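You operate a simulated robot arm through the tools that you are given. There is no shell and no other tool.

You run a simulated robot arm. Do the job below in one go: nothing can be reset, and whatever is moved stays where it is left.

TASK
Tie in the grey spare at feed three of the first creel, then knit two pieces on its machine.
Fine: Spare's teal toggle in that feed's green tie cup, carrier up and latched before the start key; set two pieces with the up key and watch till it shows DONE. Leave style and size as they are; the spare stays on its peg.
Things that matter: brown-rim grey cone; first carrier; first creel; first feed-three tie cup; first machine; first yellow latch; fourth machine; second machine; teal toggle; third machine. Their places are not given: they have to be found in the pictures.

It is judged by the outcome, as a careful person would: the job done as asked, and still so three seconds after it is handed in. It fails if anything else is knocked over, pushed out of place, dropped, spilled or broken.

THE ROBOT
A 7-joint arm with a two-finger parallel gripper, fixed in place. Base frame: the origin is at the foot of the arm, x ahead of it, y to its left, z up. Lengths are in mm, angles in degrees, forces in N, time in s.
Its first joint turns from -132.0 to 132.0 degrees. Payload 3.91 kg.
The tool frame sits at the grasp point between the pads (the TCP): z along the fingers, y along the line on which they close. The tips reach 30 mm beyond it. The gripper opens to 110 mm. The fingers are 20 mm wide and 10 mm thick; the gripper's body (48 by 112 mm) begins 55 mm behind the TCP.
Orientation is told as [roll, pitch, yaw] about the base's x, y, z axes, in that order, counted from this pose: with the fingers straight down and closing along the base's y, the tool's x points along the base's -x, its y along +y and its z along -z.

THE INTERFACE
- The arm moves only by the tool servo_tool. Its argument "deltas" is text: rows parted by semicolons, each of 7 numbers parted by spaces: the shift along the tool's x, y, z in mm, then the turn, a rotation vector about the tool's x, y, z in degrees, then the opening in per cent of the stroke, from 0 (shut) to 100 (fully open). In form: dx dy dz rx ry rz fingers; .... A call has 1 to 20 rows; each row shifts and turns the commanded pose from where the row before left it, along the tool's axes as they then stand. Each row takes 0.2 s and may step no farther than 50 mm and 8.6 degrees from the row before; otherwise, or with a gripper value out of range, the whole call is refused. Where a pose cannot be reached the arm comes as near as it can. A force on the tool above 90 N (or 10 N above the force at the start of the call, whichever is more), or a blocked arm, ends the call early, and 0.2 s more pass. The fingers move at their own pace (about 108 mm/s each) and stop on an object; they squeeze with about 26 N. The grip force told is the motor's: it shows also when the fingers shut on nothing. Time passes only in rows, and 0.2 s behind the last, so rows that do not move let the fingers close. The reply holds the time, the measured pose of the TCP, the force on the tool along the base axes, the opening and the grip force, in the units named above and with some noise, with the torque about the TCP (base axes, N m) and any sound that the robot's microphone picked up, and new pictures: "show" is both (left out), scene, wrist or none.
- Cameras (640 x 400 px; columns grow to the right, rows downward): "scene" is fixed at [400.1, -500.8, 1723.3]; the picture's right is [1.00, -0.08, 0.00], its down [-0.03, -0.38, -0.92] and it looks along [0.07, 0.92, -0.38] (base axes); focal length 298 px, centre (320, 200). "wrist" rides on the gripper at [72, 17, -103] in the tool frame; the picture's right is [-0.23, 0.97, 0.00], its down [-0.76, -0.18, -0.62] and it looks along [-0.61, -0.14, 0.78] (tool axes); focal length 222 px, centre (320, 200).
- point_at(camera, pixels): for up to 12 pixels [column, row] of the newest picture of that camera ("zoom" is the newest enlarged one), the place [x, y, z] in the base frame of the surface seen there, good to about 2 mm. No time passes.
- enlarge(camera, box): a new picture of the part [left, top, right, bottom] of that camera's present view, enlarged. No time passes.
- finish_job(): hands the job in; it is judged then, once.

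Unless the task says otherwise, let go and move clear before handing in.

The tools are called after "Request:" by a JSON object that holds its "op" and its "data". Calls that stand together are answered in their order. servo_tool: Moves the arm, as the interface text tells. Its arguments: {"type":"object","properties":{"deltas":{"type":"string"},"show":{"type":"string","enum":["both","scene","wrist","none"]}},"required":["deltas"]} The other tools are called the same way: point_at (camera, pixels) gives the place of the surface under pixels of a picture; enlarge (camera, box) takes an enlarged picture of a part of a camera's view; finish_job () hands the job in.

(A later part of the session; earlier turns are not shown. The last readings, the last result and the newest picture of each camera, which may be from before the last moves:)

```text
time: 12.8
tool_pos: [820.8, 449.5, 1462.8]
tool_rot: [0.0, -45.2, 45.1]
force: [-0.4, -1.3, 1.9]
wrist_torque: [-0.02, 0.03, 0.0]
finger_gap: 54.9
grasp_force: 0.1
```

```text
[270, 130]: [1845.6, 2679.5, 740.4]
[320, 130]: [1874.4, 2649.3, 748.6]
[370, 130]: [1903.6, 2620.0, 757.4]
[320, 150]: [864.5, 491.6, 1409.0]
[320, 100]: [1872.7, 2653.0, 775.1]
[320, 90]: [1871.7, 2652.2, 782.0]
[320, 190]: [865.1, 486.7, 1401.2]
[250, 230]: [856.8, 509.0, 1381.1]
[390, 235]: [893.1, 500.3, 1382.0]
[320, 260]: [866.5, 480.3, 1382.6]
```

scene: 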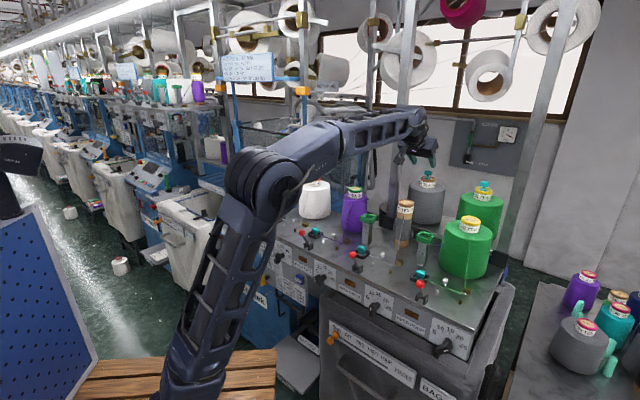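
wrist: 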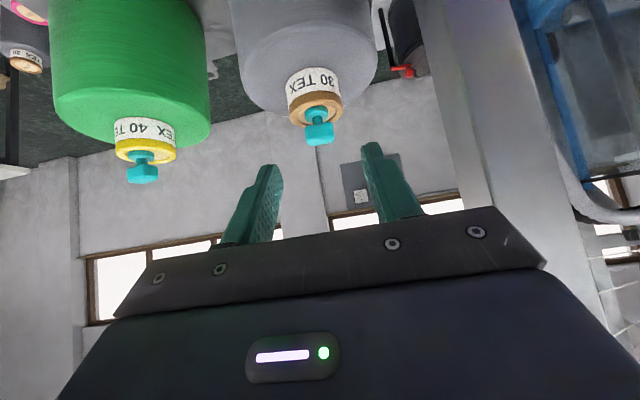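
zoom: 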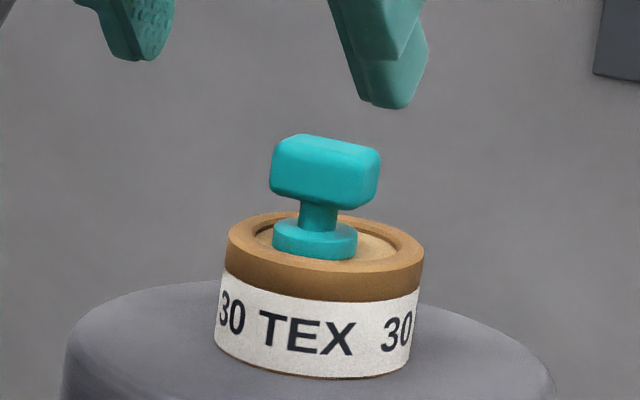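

The bar spans z≈1394–1411 with its centre near (867,496,1402), and the tool is laterally aligned with it. I'll advance along the tool axis, then close the fingers on the bar's ends.

Request:
{"op": "servo_tool", "data": {"deltas": "-1.2 0 21.6 0 0 0 50; -1.2 0 21.6 0 0 0 50; -1.1 0 21.6 0 0 0 50; 0 0 0 0 0 0 50"}}

Request:
{"op": "enlarge", "data": {"camera": "scene", "box": [400, 140, 464, 200]}}

Request:
{"op": "enlarge", "data": {"camera": "wrist", "box": [220, 90, 420, 240]}}

```text
time: 13.8
tool_pos: [853.8, 485.0, 1417.7]
tool_rot: [0.0, -45.0, 45.0]
force: [0.2, 0.2, -0.4]
wrist_torque: [0.03, 0.01, -0.05]
finger_gap: 54.9
grasp_force: 0.1
```

scene: 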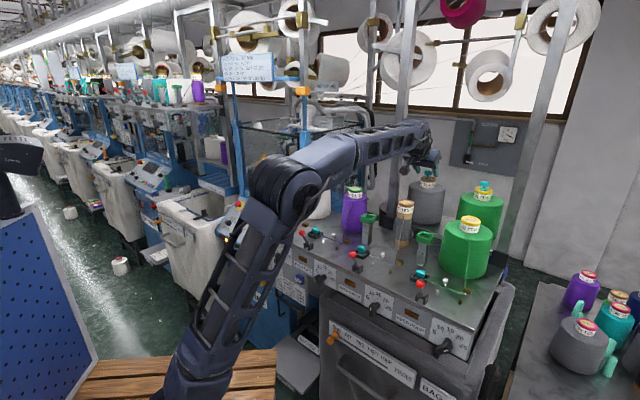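
wrist: 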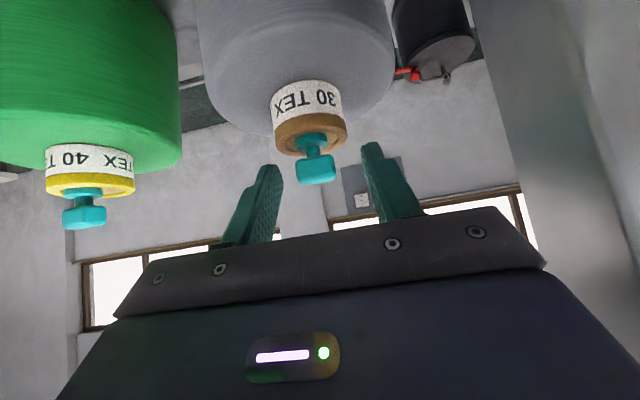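

```text
6.67 times, centred on (432, 170) of scene
```

zoom: 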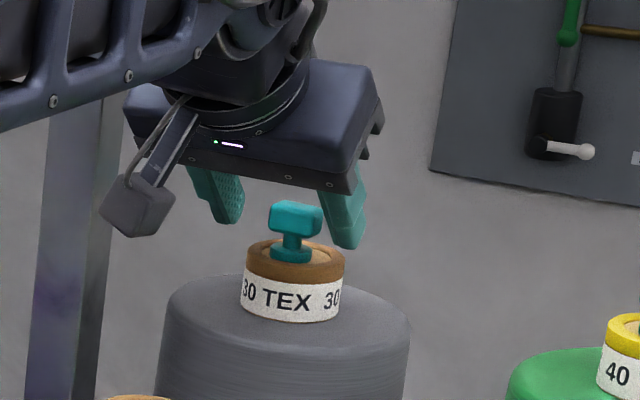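

```text
2.67 times, centred on (320, 165) of wrist
```

zoom: 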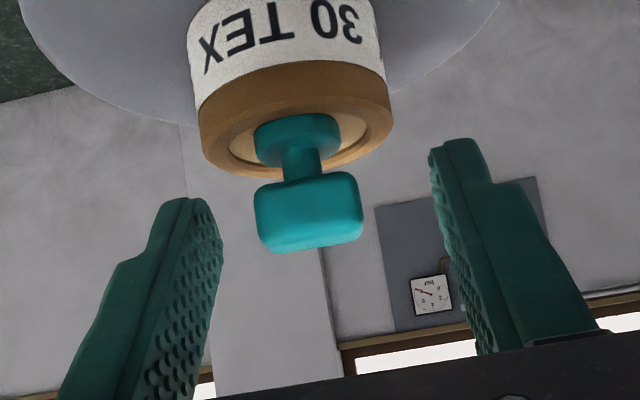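

The bar sits about 3 mm off the finger centre toward image left (315,169 against the predicted 320,168). I'll shift by that much and close.

Request:
{"op": "servo_tool", "data": {"deltas": "0 -2.5 0 0 0 0 50; 0 0 0 0 0 0 30; 0 0 0 0 0 0 20; 0 0 0 0 0 0 0; 0 0 0 0 0 0 0"}}

Request:
{"op": "enlarge", "data": {"camera": "scene", "box": [400, 140, 464, 200]}}

Request:
{"op": "enlarge", "data": {"camera": "wrist", "box": [220, 90, 420, 240]}}

```text
time: 15.0
tool_pos: [857.4, 483.5, 1419.0]
tool_rot: [0.1, -44.9, 45.1]
force: [0.2, 0.4, 0.4]
wrist_torque: [0.0, -0.01, 0.01]
finger_gap: 23.7
grasp_force: 25.5
heard: snap
```

scene: 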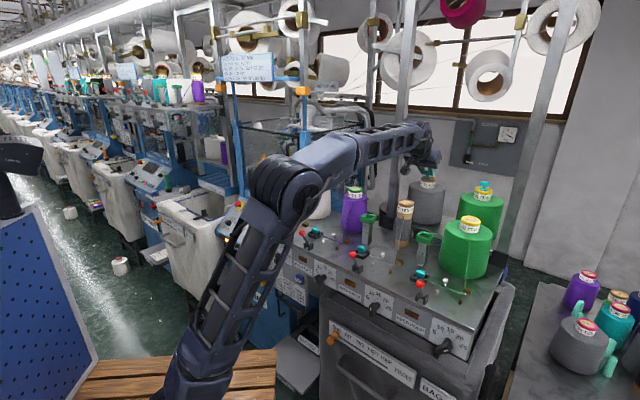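
wrist: 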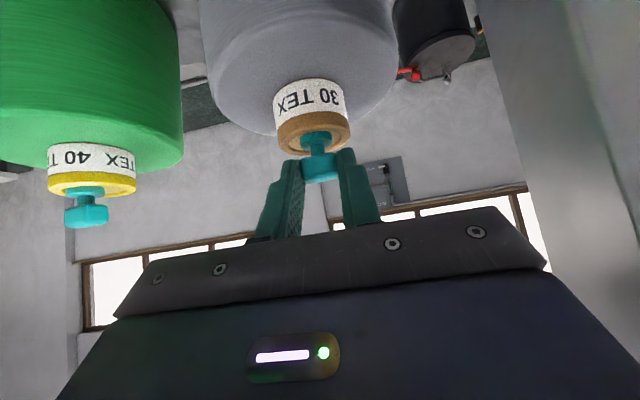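

```text
6.67 times, centred on (432, 170) of scene
```

zoom: 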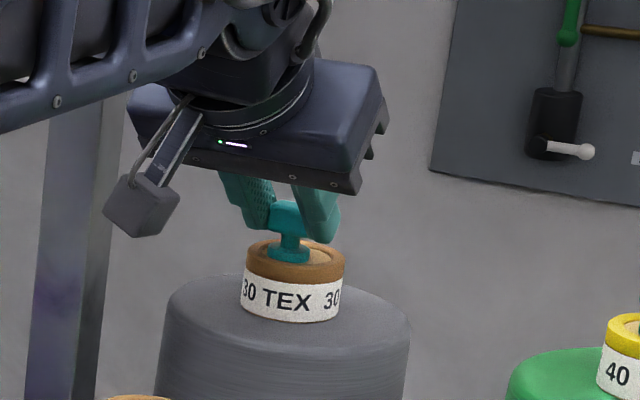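

```text
2.67 times, centred on (320, 165) of wrist
```

zoom: 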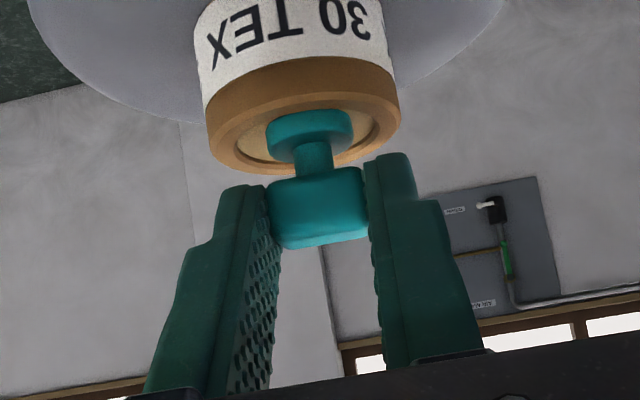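

The toggle is held (gap 23.7 mm) and I heard a snap. I'll lift it gently straight up and check that the cone stays.

Request:
{"op": "servo_tool", "data": {"deltas": "-5 0 -5 0 0 0 0; -10 0 -10 0 0 0 0; -15 0 -15 0 0 0 0; -15 0 -15 0 0 0 0"}}

Request:
{"op": "enlarge", "data": {"camera": "scene", "box": [390, 120, 470, 195]}}

Request:
{"op": "enlarge", "data": {"camera": "wrist", "box": [220, 90, 420, 240]}}

```text
time: 16.0
tool_pos: [857.0, 483.5, 1484.1]
tool_rot: [-0.1, -45.1, 45.1]
force: [-0.4, -0.2, -0.3]
wrist_torque: [-0.01, 0.02, 0.01]
finger_gap: 23.3
grasp_force: 25.9
```

scene: 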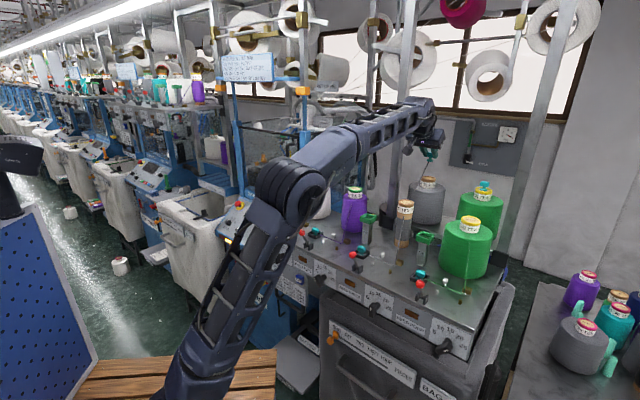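
wrist: 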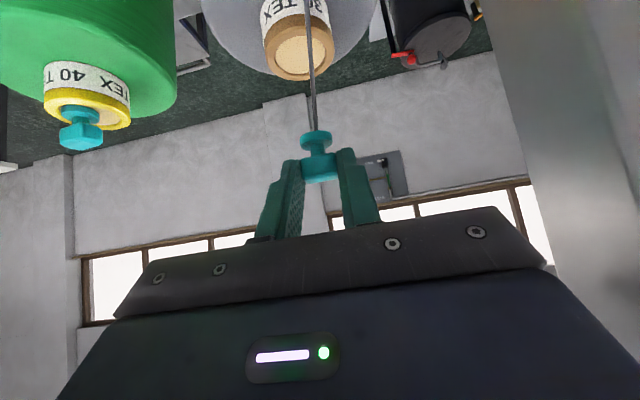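

```text
5.33 times, centred on (430, 158) of scene
```

zoom: 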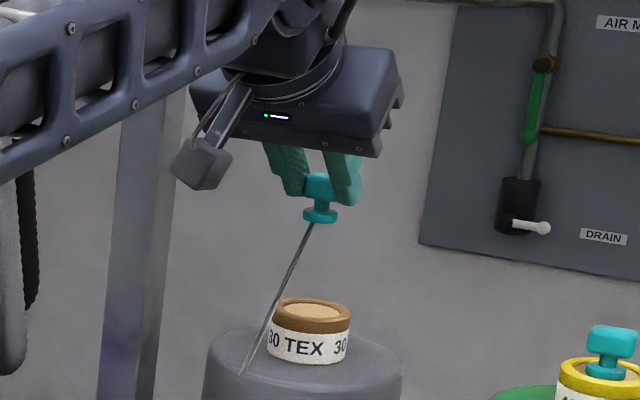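

```text
2.67 times, centred on (320, 165) of wrist
```

zoom: 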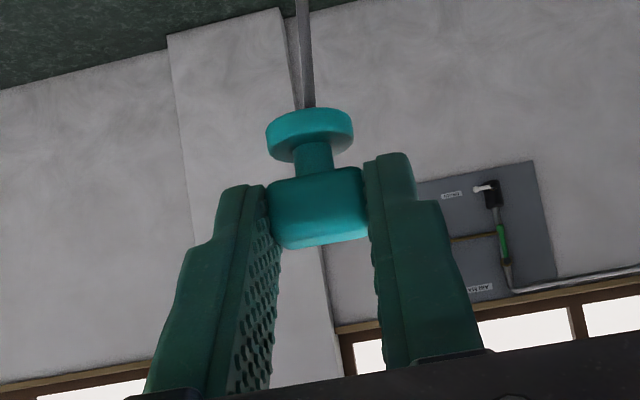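

The toggle is lifted with the yarn paying out, and the cone stands. Now I'll measure feed three's cup (the left one at (368,218)).

Request:
{"op": "enlarge", "data": {"camera": "scene", "box": [352, 205, 384, 229]}}

Request:
{"op": "point_at", "data": {"camera": "zoom", "pixels": [[320, 160], [130, 170], [350, 235], [500, 150], [280, 90], [330, 190], [240, 140], [380, 140], [300, 230], [420, 200], [200, 120], [400, 110]]}}

```text
16.00 times, centred on (368, 217) of scene
```

zoom: 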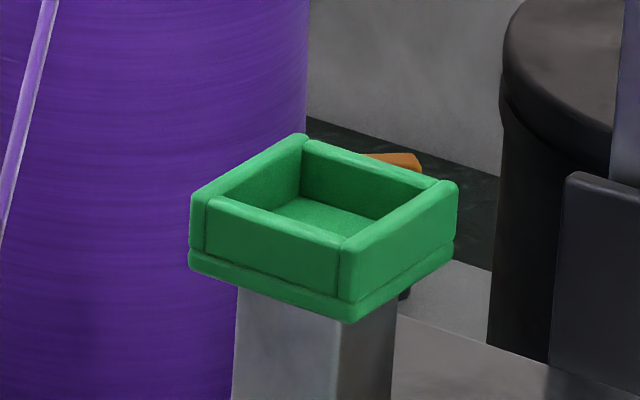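

```text
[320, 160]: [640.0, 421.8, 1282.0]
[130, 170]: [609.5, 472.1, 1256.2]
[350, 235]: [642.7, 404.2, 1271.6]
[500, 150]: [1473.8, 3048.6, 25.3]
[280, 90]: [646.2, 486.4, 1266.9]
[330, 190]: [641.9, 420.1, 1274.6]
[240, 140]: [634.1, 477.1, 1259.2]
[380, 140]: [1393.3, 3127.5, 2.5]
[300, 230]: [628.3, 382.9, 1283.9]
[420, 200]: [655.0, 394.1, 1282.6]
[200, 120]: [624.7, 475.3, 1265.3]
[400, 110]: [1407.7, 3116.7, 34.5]
```

I'll refine the cup's rim corners and floor.

Request:
{"op": "point_at", "data": {"camera": "zoom", "pixels": [[300, 140], [200, 200], [345, 240], [450, 187], [320, 212], [340, 220], [300, 210], [345, 225], [310, 205], [360, 215], [270, 222], [400, 215]]}}

Request:
{"op": "point_at", "data": {"camera": "scene", "pixels": [[367, 219], [368, 218.5], [370, 239], [354, 180], [345, 195], [362, 195]]}}

```text
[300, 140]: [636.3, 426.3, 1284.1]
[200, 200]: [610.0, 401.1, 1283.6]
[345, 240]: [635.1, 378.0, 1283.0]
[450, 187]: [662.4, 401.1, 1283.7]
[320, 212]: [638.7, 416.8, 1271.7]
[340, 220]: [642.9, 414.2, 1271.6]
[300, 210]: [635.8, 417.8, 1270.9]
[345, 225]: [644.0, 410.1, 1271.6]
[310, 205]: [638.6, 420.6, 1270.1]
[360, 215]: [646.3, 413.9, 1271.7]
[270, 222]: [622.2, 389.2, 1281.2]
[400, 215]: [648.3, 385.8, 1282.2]
```

```text
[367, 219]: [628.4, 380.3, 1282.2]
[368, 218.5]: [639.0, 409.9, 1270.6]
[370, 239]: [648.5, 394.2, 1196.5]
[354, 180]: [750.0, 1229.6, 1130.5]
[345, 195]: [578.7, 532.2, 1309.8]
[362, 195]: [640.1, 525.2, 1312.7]
```

Cup A's rim corners average to centre (636,402) with rim z≈1284 and floor z≈1271.5, aligned at 45°. I'll back straight away from the post, shift over, and stop above the cup.

Request:
{"op": "servo_tool", "data": {"deltas": "35.3 0 -35.3 0 0 0 0; 35.3 0 -35.3 0 0 0 0; 35.3 0 -35.3 0 0 0 0; 18.9 32.9 -18.9 0 0 0 0; 18.9 32.9 -18.9 0 0 0 0; 19 32.9 -19 0 0 0 0; 25 0 25 0 0 0 0; 25 0 25 0 0 0 0; 0 0 0 0 0 0 0"}}

Request:
{"op": "enlarge", "data": {"camera": "scene", "box": [330, 150, 426, 240]}}

Request:
{"op": "enlarge", "data": {"camera": "wrist", "box": [220, 60, 420, 210]}}

```text
time: 18.0
tool_pos: [623.9, 389.3, 1413.1]
tool_rot: [0.0, -45.1, 45.1]
force: [-0.4, 0.0, 0.1]
wrist_torque: [0.02, -0.04, 0.01]
finger_gap: 23.6
grasp_force: 25.2
```

scene: 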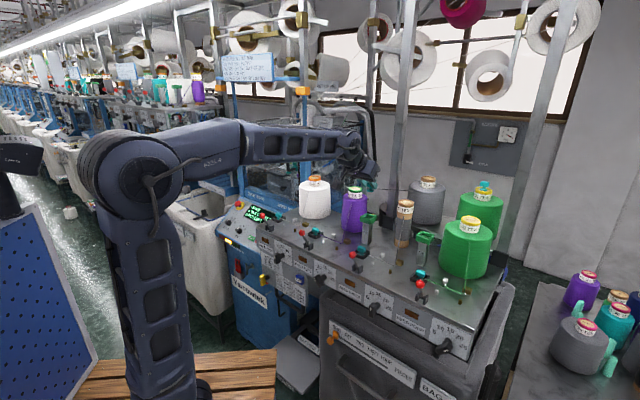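
wrist: 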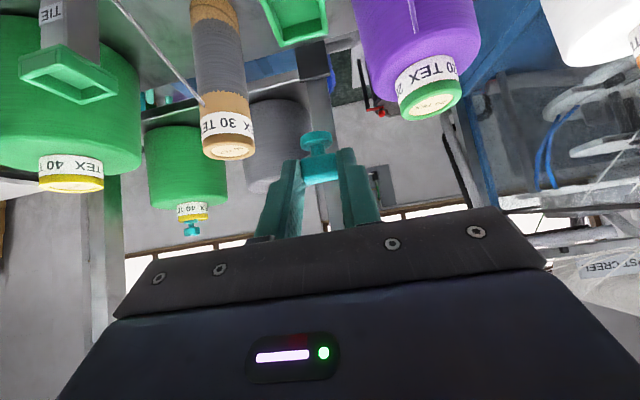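

```text
4.44 times, centred on (378, 195) of scene
```

zoom: 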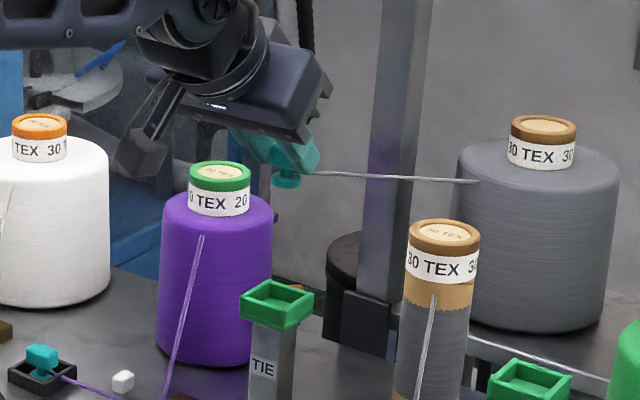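

```text
2.67 times, centred on (320, 135) of wrist
```

zoom: 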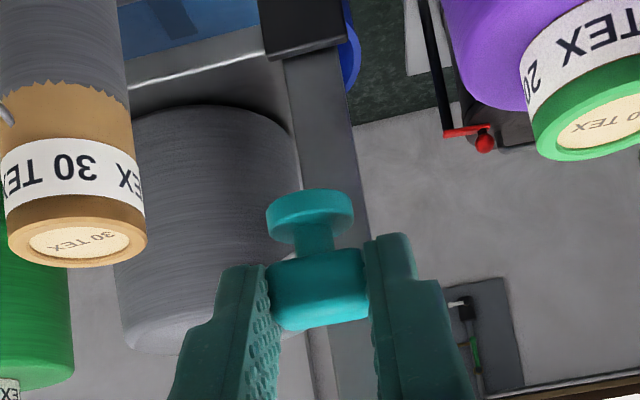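

I'll measure where the held toggle's disc is now before descending.

Request:
{"op": "point_at", "data": {"camera": "scene", "pixels": [[370.6, 190], [368.5, 190.2], [373, 190.5], [370.6, 192], [370.6, 191], [369, 186]]}}

Request:
{"op": "point_at", "data": {"camera": "wrist", "pixels": [[316, 139], [308, 137], [324, 136], [316, 134], [316, 144], [317, 165], [317, 148]]}}

Request:
{"op": "enlarge", "data": {"camera": "scene", "box": [354, 176, 386, 200]}}

```text
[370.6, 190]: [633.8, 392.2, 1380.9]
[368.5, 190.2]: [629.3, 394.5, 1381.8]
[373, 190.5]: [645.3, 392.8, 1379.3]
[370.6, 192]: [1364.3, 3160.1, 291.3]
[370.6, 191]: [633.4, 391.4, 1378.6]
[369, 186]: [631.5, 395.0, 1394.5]
```

```text
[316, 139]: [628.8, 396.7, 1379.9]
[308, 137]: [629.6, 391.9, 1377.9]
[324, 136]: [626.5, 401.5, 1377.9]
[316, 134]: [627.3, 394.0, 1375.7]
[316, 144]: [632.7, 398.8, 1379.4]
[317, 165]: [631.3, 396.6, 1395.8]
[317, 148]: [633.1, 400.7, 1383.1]
```

```text
16.00 times, centred on (370, 188) of scene
```

zoom: 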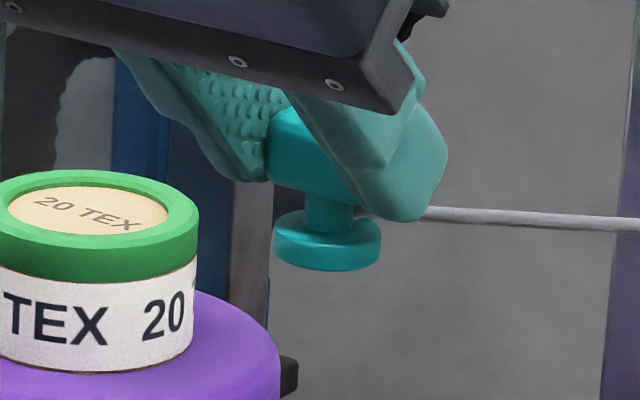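

The disc centre is about (636,402.5) with its bottom at z≈1375, right above the cup centre. I'll descend 80 mm and check before entering the cup.

Request:
{"op": "servo_tool", "data": {"deltas": "18.9 0 18.9 0 0 0 0; 18.9 0 18.9 0 0 0 0; 18.8 0 18.8 0 0 0 0; 0 0 0 0 0 0 0"}}

Request:
{"op": "enlarge", "data": {"camera": "scene", "box": [344, 190, 392, 226]}}

Request:
{"op": "enlarge", "data": {"camera": "wrist", "box": [220, 60, 420, 210]}}

```text
time: 19.0
tool_pos: [624.1, 391.3, 1333.7]
tool_rot: [-0.1, -45.0, 45.2]
force: [-1.4, 0.4, -0.7]
wrist_torque: [-0.01, -0.02, -0.04]
finger_gap: 23.5
grasp_force: 25.6
```

scene: 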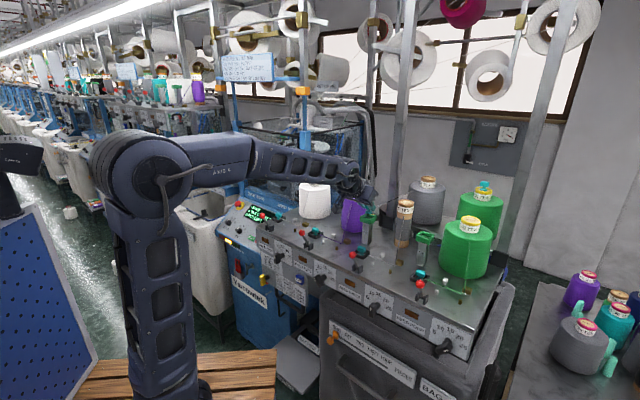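
wrist: 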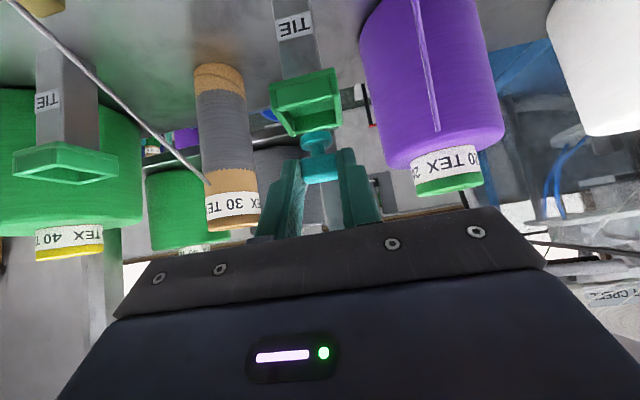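

```text
11.11 times, centred on (368, 208) of scene
```

zoom: 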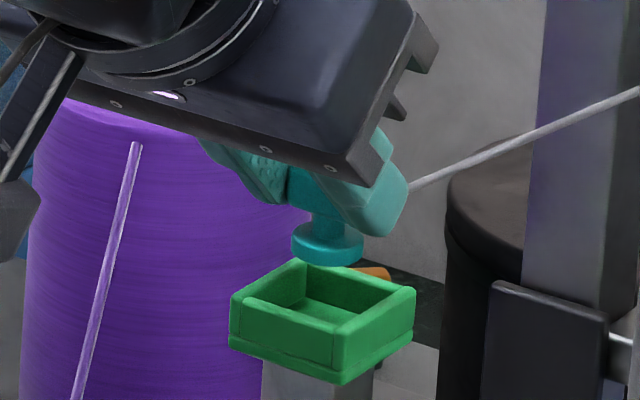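

```text
2.67 times, centred on (320, 135) of wrist
```

zoom: 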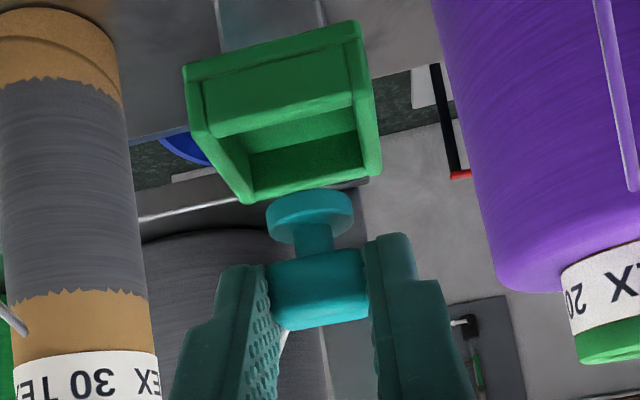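

Forces are small and the disc hovers above the cup. I'll verify the relative position from both cameras.

Request:
{"op": "point_at", "data": {"camera": "wrist", "pixels": [[316, 141], [308, 137], [325, 137], [316, 145], [336, 125], [272, 85], [293, 134], [333, 70], [272, 105], [309, 118]]}}

Request:
{"op": "point_at", "data": {"camera": "scene", "pixels": [[368.7, 211.5], [365.7, 211], [371.5, 211.5], [368.7, 213], [361, 217.3], [375.8, 216.8], [369.5, 221.7]]}}

```text
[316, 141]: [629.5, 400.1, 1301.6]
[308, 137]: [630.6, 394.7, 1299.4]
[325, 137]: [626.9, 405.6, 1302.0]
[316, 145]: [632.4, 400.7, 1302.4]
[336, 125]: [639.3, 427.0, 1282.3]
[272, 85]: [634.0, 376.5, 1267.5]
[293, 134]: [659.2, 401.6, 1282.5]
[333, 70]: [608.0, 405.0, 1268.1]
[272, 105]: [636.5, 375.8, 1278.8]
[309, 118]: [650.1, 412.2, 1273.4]
```

```text
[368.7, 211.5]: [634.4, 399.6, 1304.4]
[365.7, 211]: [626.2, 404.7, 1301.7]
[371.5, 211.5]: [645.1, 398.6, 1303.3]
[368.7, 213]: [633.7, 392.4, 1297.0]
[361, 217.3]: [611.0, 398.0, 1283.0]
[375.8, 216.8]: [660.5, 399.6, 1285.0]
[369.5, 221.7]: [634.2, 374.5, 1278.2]
```

The disc centre (≈636,402) agrees with the cup centre (≈636,402) in both cameras. I'll lower 19 mm into the cup and check force.

Request:
{"op": "servo_tool", "data": {"deltas": "4.5 -0.5 4.5 0 0 0 0; 4.5 -0.5 4.5 0 0 0 0; 4.4 0 4.4 0 0 0 0; 0 0 0 0 0 0 0"}}

Request:
{"op": "enlarge", "data": {"camera": "scene", "box": [344, 195, 392, 231]}}

Request:
{"op": "enlarge", "data": {"camera": "wrist", "box": [220, 60, 420, 210]}}

```text
time: 20.0
tool_pos: [625.1, 390.0, 1313.8]
tool_rot: [0.0, -45.0, 45.1]
force: [-0.7, -0.8, 0.0]
wrist_torque: [0.02, 0.03, 0.0]
finger_gap: 23.5
grasp_force: 25.5
```

scene: 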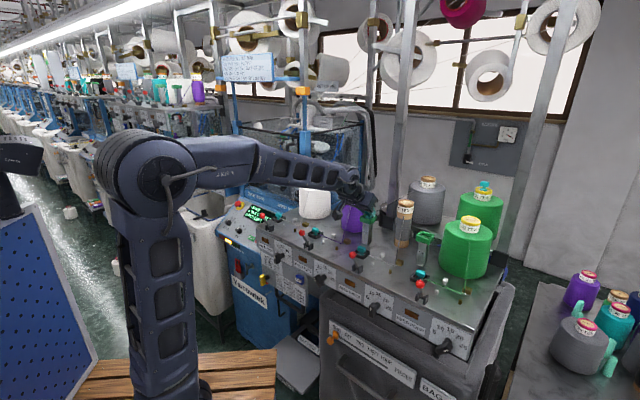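
wrist: 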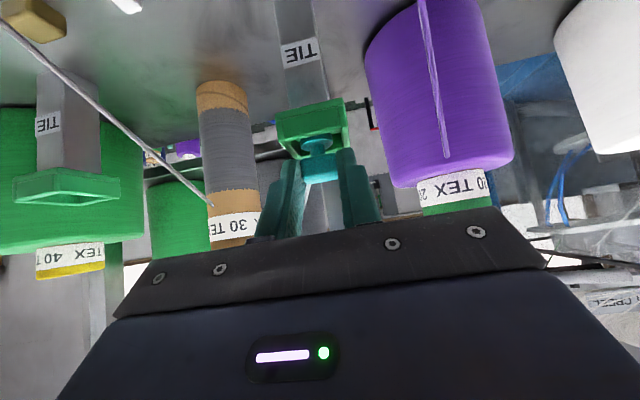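

```text
11.11 times, centred on (368, 213) of scene
```

zoom: 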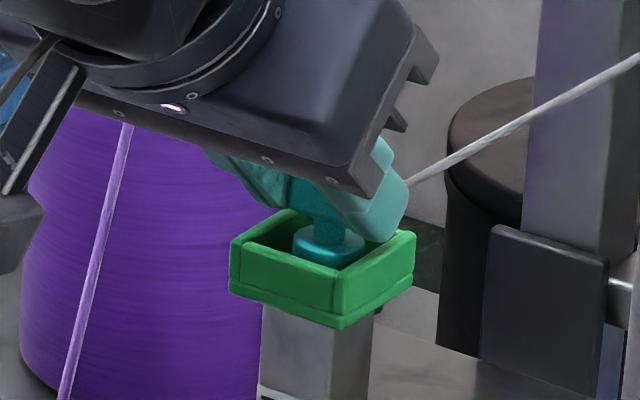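

```text
2.67 times, centred on (320, 135) of wrist
```

zoom: 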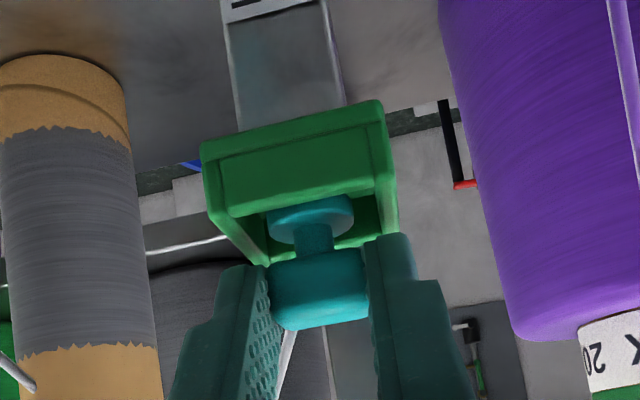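

The disc is inside the cup walls and no contact force shows. I'll ease down 2.5 mm more and open just enough to release.

Request:
{"op": "servo_tool", "data": {"deltas": "1.8 0 1.8 0 0 0 0; 0 0 0 0 0 0 0; 0 0 0 0 0 0 26; 0 0 0 0 0 0 34; 0 0 0 0 0 0 34"}}

Request:
{"op": "enlarge", "data": {"camera": "scene", "box": [344, 195, 392, 231]}}

Request:
{"op": "enlarge", "data": {"camera": "wrist", "box": [220, 60, 420, 210]}}

```text
time: 21.2
tool_pos: [626.6, 389.6, 1311.0]
tool_rot: [0.0, -45.1, 45.1]
force: [0.7, -1.7, 3.5]
wrist_torque: [0.02, -0.02, 0.0]
finger_gap: 36.9
grasp_force: 0.0
```

scene: 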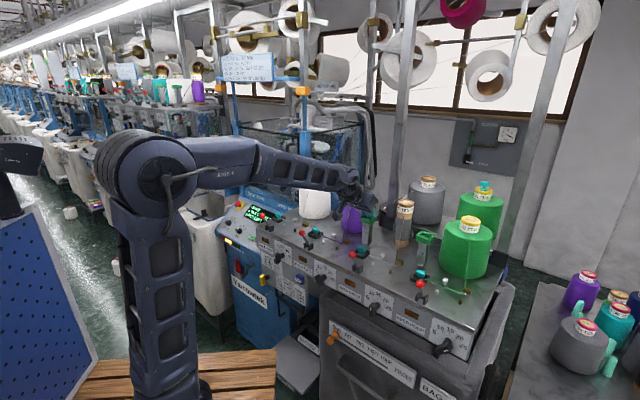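
wrist: 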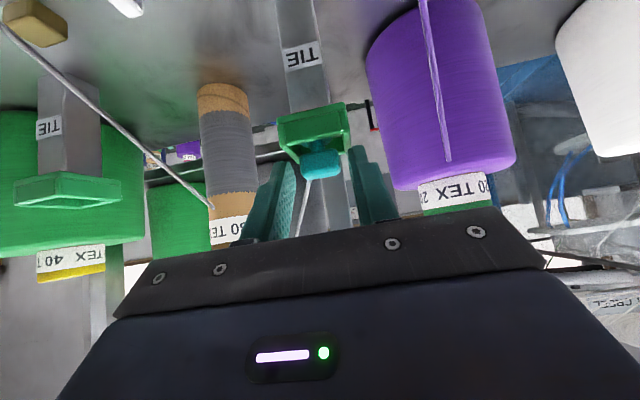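

```text
11.11 times, centred on (368, 213) of scene
```

zoom: 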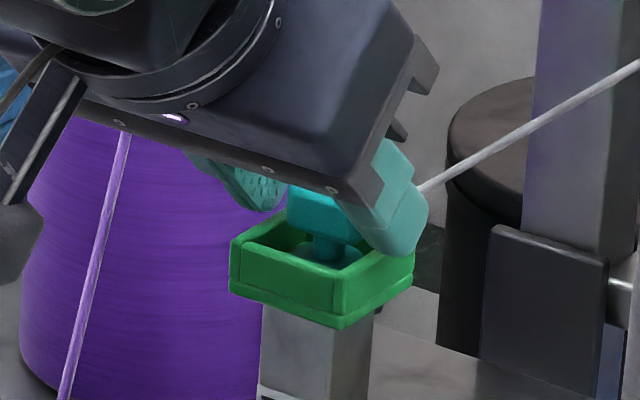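

```text
2.67 times, centred on (320, 135) of wrist
```

zoom: 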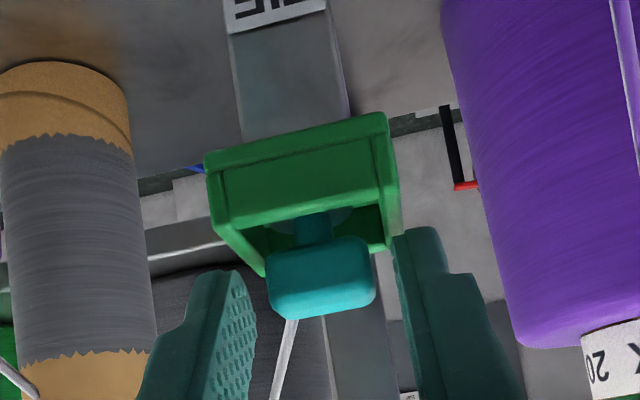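

The toggle stands in the green cup, released. I'll back off along the tool axis, then rise clear.

Request:
{"op": "servo_tool", "data": {"deltas": "0 0 -15 0 0 0 34; 0 0 -30 0 0 0 34; 0 0 -40 0 0 0 34; -30 0 -30 0 0 0 34; -30 0 -30 0 0 0 34; 0 0 0 0 0 0 34"}}

Request:
{"op": "enlarge", "data": {"camera": "scene", "box": [344, 195, 392, 231]}}

Request:
{"op": "enlarge", "data": {"camera": "scene", "box": [330, 160, 510, 272]}}

```text
time: 22.6
tool_pos: [579.9, 345.1, 1457.6]
tool_rot: [0.1, -45.0, 45.0]
force: [-0.6, -0.4, 0.0]
wrist_torque: [0.0, 0.01, -0.03]
finger_gap: 37.4
grasp_force: 0.0
```

scene: 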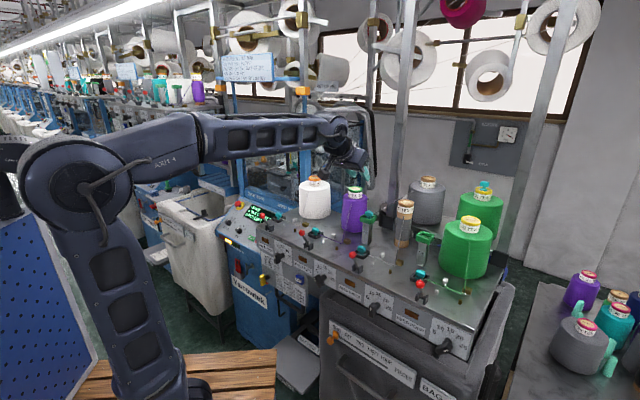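
wrist: 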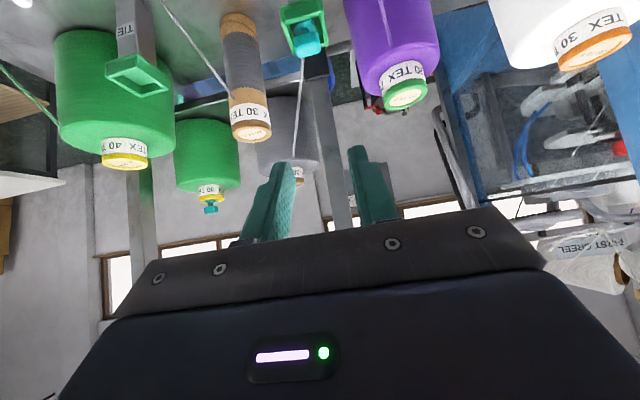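

```text
11.11 times, centred on (368, 213) of scene
```

zoom: 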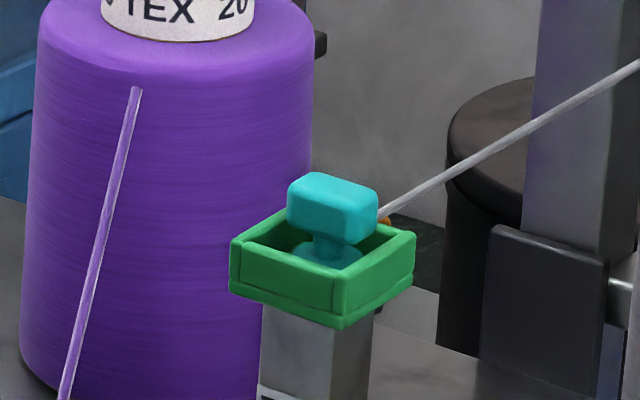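

```text
3.56 times, centred on (420, 216) of scene
```

zoom: 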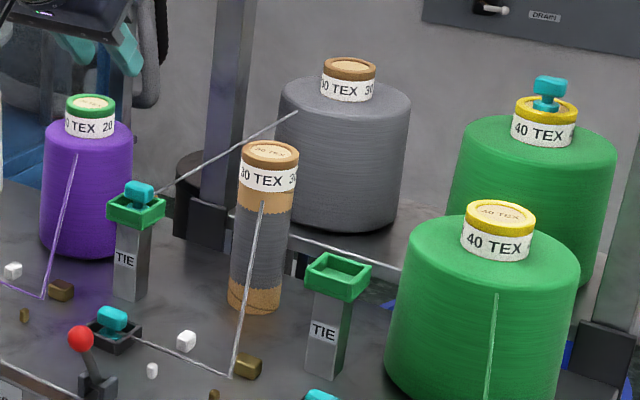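

The toggle stands in feed three's cup, the yarn runs back to the spare, and the spare is still on its peg. Next is the carrier: I'll go around to the front of the creel, lower down, to look at the black U-handle.

Request:
{"op": "servo_tool", "data": {"deltas": "20.6 33.1 -20.6 0 0 0 34; 20.6 33.1 -20.6 0 0 0 34; 20.6 33.1 -20.6 0 0 0 34; 20.6 33.1 -20.6 0 0 0 34; 20.6 33.1 -20.6 0 0 0 34; 20.6 33.1 -20.6 0 0 0 34; 20.6 33.1 -20.6 0 0 0 34; 31.8 0 31.8 0 0 0 34; 31.8 0 31.8 0 0 0 34; 31.8 0 31.8 0 0 0 34; 31.8 0 31.8 0 0 0 34; 31.8 0 31.8 0 0 0 34; 31.8 0 31.8 0 0 0 34; 31.8 0 31.8 0 0 0 34"}}

Request:
{"op": "enlarge", "data": {"camera": "wrist", "box": [220, 0, 540, 200]}}

```text
time: 25.6
tool_pos: [273.7, 366.3, 1138.2]
tool_rot: [0.0, -45.1, 45.2]
force: [0.6, -0.9, 0.5]
wrist_torque: [0.0, -0.01, -0.02]
finger_gap: 37.3
grasp_force: 0.1
```

scene: 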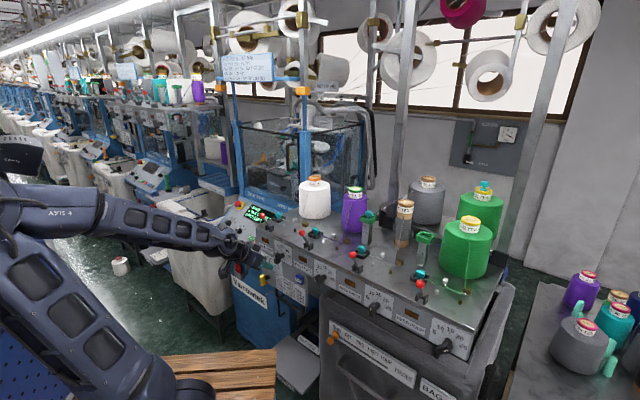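
wrist: 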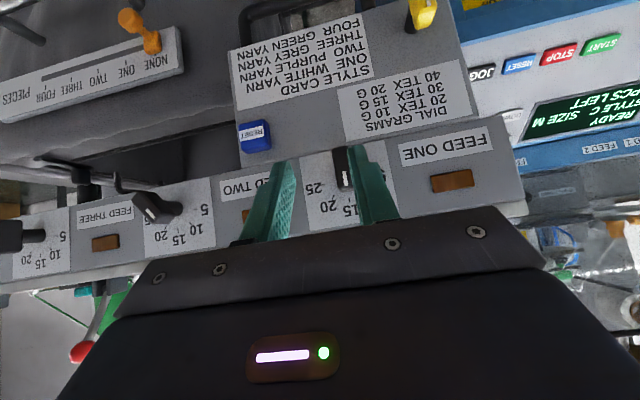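

```text
2.00 times, centred on (380, 100) of wrist
```

zoom: 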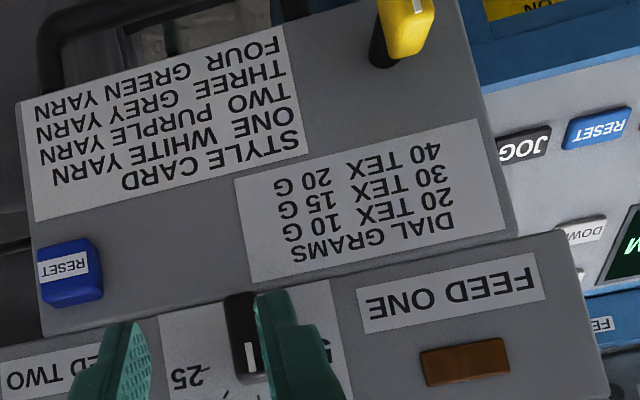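

I need to go lower to see the handle directly; the space in front is clear, so I'll descend another 190 mm.

Request:
{"op": "servo_tool", "data": {"deltas": "33 0 33 0 0 0 34; 33 0 33 0 0 0 34; 33 0 33 0 0 0 34; 33 0 33 0 0 0 34; 0 0 0 0 0 0 34"}}

Request:
{"op": "enlarge", "data": {"camera": "wrist", "box": [200, 40, 520, 240]}}

```text
time: 26.8
tool_pos: [277.9, 402.0, 962.1]
tool_rot: [0.0, -45.0, 45.0]
force: [0.0, -0.2, 0.1]
wrist_torque: [0.0, 0.01, -0.01]
finger_gap: 37.3
grasp_force: 0.1
out of reach, approached as far as the arm can: row 2, 3, 4
```

scene: 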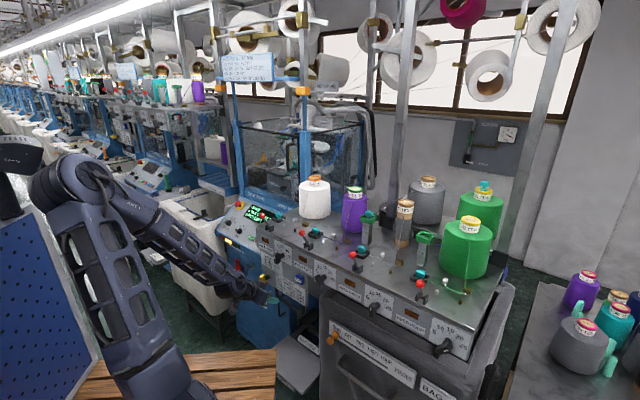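
wrist: 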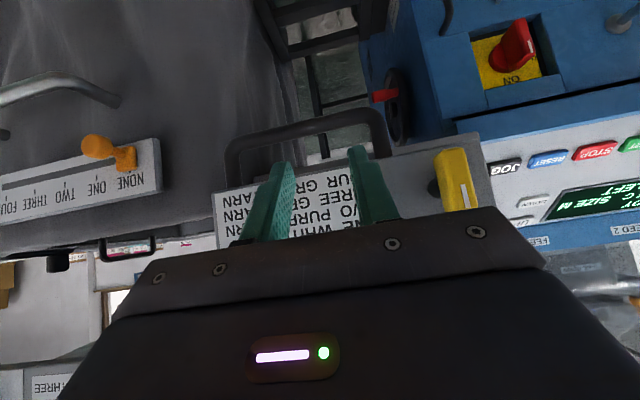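

```text
2.00 times, centred on (360, 140) of wrist
```

zoom: 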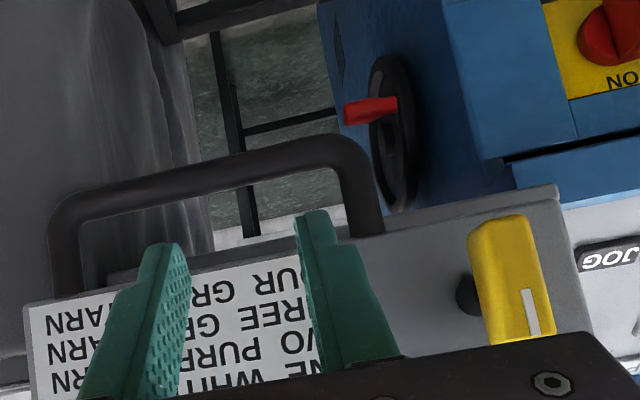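

I can now see the handle in the zoom: a bar from about (70,205) to (330,150) hanging under the plate, with the latch at (505,290). I'll measure the handle, plate, latch and the bag trolley's nearest parts.

Request:
{"op": "point_at", "data": {"camera": "zoom", "pixels": [[80, 200], [140, 184], [200, 175], [260, 163], [320, 150], [65, 260], [368, 205], [100, 295], [420, 230], [490, 230], [520, 330], [465, 295]]}}

Request:
{"op": "point_at", "data": {"camera": "wrist", "pixels": [[97, 146], [125, 155], [60, 85], [110, 98], [215, 230], [260, 60], [385, 95], [150, 240], [510, 45], [400, 100]]}}

```text
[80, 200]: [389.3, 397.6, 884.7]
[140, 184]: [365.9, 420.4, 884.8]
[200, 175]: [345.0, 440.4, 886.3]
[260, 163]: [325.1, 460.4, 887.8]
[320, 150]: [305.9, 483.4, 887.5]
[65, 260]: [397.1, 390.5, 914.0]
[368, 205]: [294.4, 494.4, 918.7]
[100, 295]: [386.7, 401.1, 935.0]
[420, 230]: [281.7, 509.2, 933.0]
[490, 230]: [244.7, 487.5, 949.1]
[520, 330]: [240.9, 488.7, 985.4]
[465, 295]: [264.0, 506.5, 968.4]
```

```text
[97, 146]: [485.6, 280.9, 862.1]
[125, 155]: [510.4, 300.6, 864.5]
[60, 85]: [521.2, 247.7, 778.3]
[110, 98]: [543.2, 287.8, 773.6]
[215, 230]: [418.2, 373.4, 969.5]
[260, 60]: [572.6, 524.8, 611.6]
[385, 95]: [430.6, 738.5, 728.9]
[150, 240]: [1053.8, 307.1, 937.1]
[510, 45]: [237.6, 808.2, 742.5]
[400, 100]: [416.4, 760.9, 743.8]
```

The bar runs at z≈886 from (397,391) to (295,494), its centre near (350,445), with about 43 mm clear below the plate. I'll turn the tool level, heading 25°, with the fingers one above the other.

Request:
{"op": "servo_tool", "data": {"deltas": "0 0 0 4.71 0 4.71 34; 0 0 0 4.71 0 4.71 34; 0 0 0 4.71 0 4.71 34; 0 0 0 0 -7.5 0 34; 0 0 0 0 -7.5 0 34; 0 0 0 0 -7.5 0 34; 0 0 0 0 -7.5 0 34; 0 0 0 0 -7.5 0 34; 0 0 0 0 -7.5 0 34"}}

```text
time: 28.2
tool_pos: [308.7, 399.3, 974.4]
tool_rot: [18.3, -56.2, 5.4]
force: [-0.6, -1.3, -0.2]
wrist_torque: [0.03, -0.02, 0.04]
finger_gap: 37.2
grasp_force: 0.1
stopped in row 7: the arm was blocked; the commanded pose is now the measured one
```

scene: 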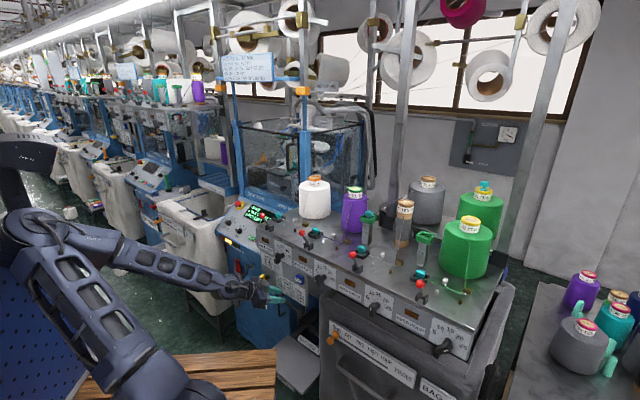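
wrist: 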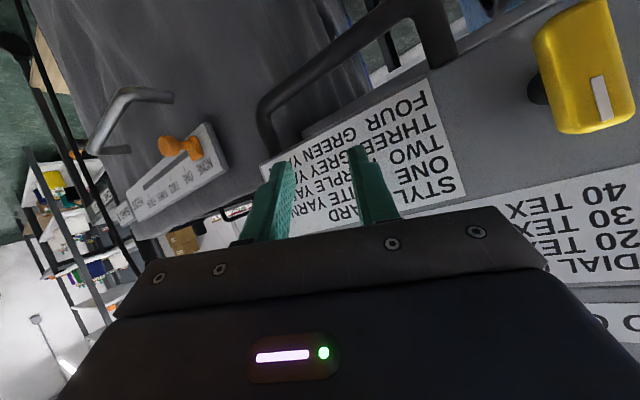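

The arm was blocked in a tightly folded pose with the elbow back near the blue perforated board at (40,320). I'll check what lies near the elbow before backing out.

Request:
{"op": "point_at", "data": {"camera": "scene", "pixels": [[30, 300], [60, 280], [80, 350], [20, 215], [20, 150], [5, 190], [30, 240], [90, 330], [10, 160]]}}

Request:
{"op": "enlarge", "data": {"camera": "scene", "box": [0, 120, 200, 400]}}

```text
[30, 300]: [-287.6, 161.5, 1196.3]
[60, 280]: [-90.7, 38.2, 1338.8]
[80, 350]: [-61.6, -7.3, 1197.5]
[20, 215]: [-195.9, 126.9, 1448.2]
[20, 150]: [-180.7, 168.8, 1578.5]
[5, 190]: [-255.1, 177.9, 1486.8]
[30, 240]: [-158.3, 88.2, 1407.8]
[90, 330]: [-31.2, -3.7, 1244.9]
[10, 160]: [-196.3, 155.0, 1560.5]
```

```text
1.43 times, centred on (100, 260) of scene
```

zoom: 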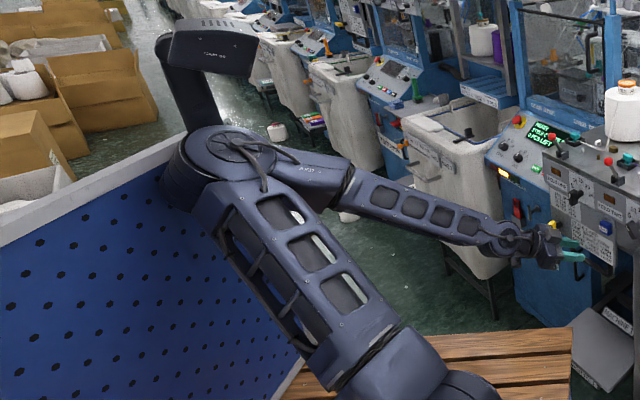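

The blue board stands just behind the elbow, so folding in close is bad. I'll rise with a slight retreat to unfold the arm, then approach the handle from the right with the wrist farther from the base.

Request:
{"op": "servo_tool", "data": {"deltas": "-24.9 5.25 -15.8 0 0 0 34; -24.9 5.25 -15.8 0 0 0 34; -24.8 2.1 -26.6 0 0 0 34; -24.8 2.1 -26.6 0 0 0 34; -24.8 2.1 -26.6 0 0 0 34; -24.8 2.1 -26.6 0 0 0 34; -24.8 2.1 -26.6 0 0 0 34"}}

```text
time: 28.9
tool_pos: [338.0, 386.4, 1027.0]
tool_rot: [14.5, -55.6, 4.0]
force: [-179.3, -12.9, -23.0]
wrist_torque: [-1.01, 1.04, 7.84]
finger_gap: 54.5
grasp_force: 17.7
stopped in row 3: the force on the tool passed its limit at 200 N (the readings are from after the stop); the commanded pose is now the measured one
```

scene: 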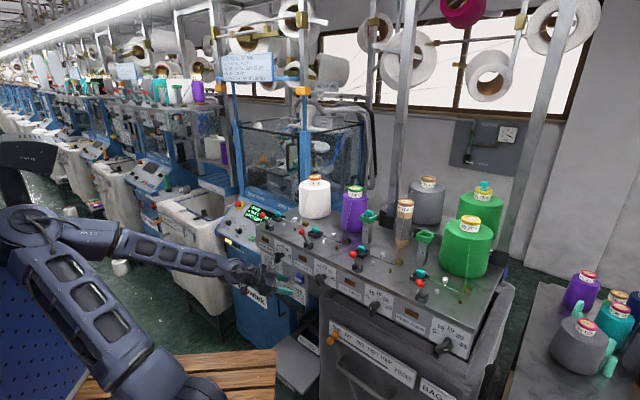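
wrist: 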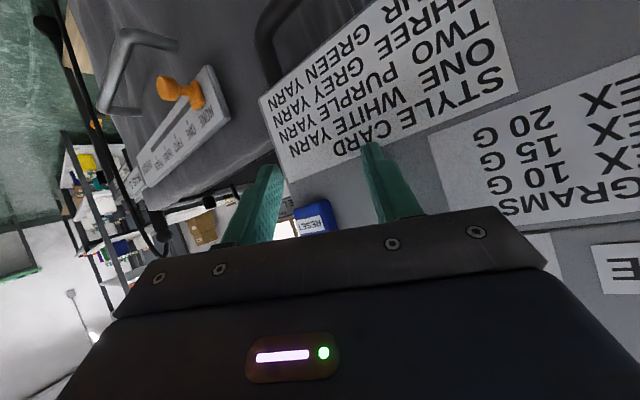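

The tool pressed into something with about 180 N along −x near the RESET button, and the gap was forced to 54 mm. I'll look closely before relieving it.

Request:
{"op": "enlarge", "data": {"camera": "scene", "box": [240, 240, 340, 320]}}

Request:
{"op": "enlarge", "data": {"camera": "wrist", "box": [200, 120, 440, 270]}}

Request:
{"op": "enlarge", "data": {"camera": "scene", "box": [0, 120, 200, 400]}}

```text
5.00 times, centred on (290, 280) of scene
```

zoom: 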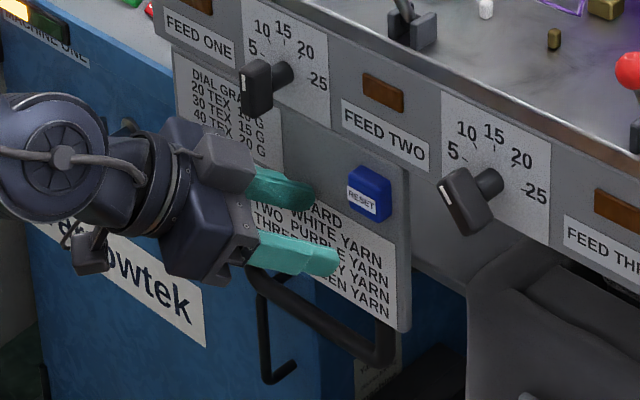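

```text
2.67 times, centred on (320, 195) of wrist
```

zoom: 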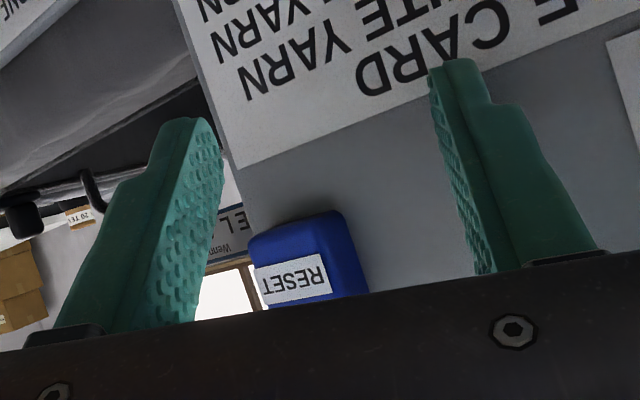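

```text
1.43 times, centred on (100, 260) of scene
```

zoom: 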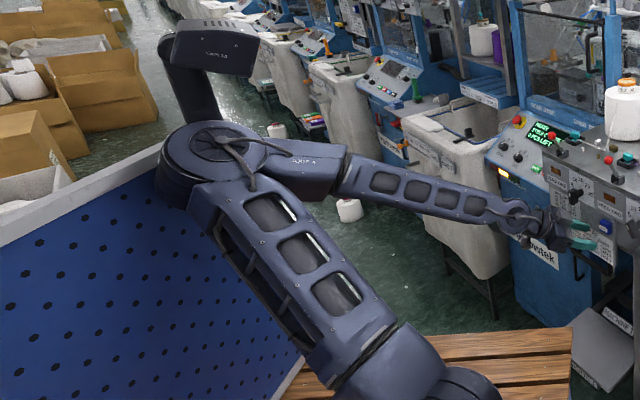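

The fingers press the plate while the elbow sits against the board side. I'll back off a small amount along the tool axis to relieve it, checking forces.

Request:
{"op": "servo_tool", "data": {"deltas": "0 0 -8 0 0 0 34", "show": "scene"}}

```text
time: 29.2
tool_pos: [345.4, 379.9, 1032.3]
tool_rot: [15.5, -55.7, 2.2]
force: [-0.9, 2.0, -0.4]
wrist_torque: [0.0, -0.04, -0.07]
finger_gap: 37.6
grasp_force: 0.2
stopped in row 1: the force on the tool passed its limit at 202 N (the readings are from after the stop); the commanded pose is now the measured one
```

scene: 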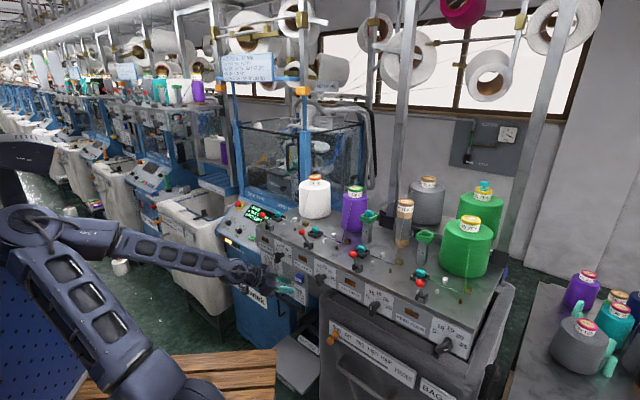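

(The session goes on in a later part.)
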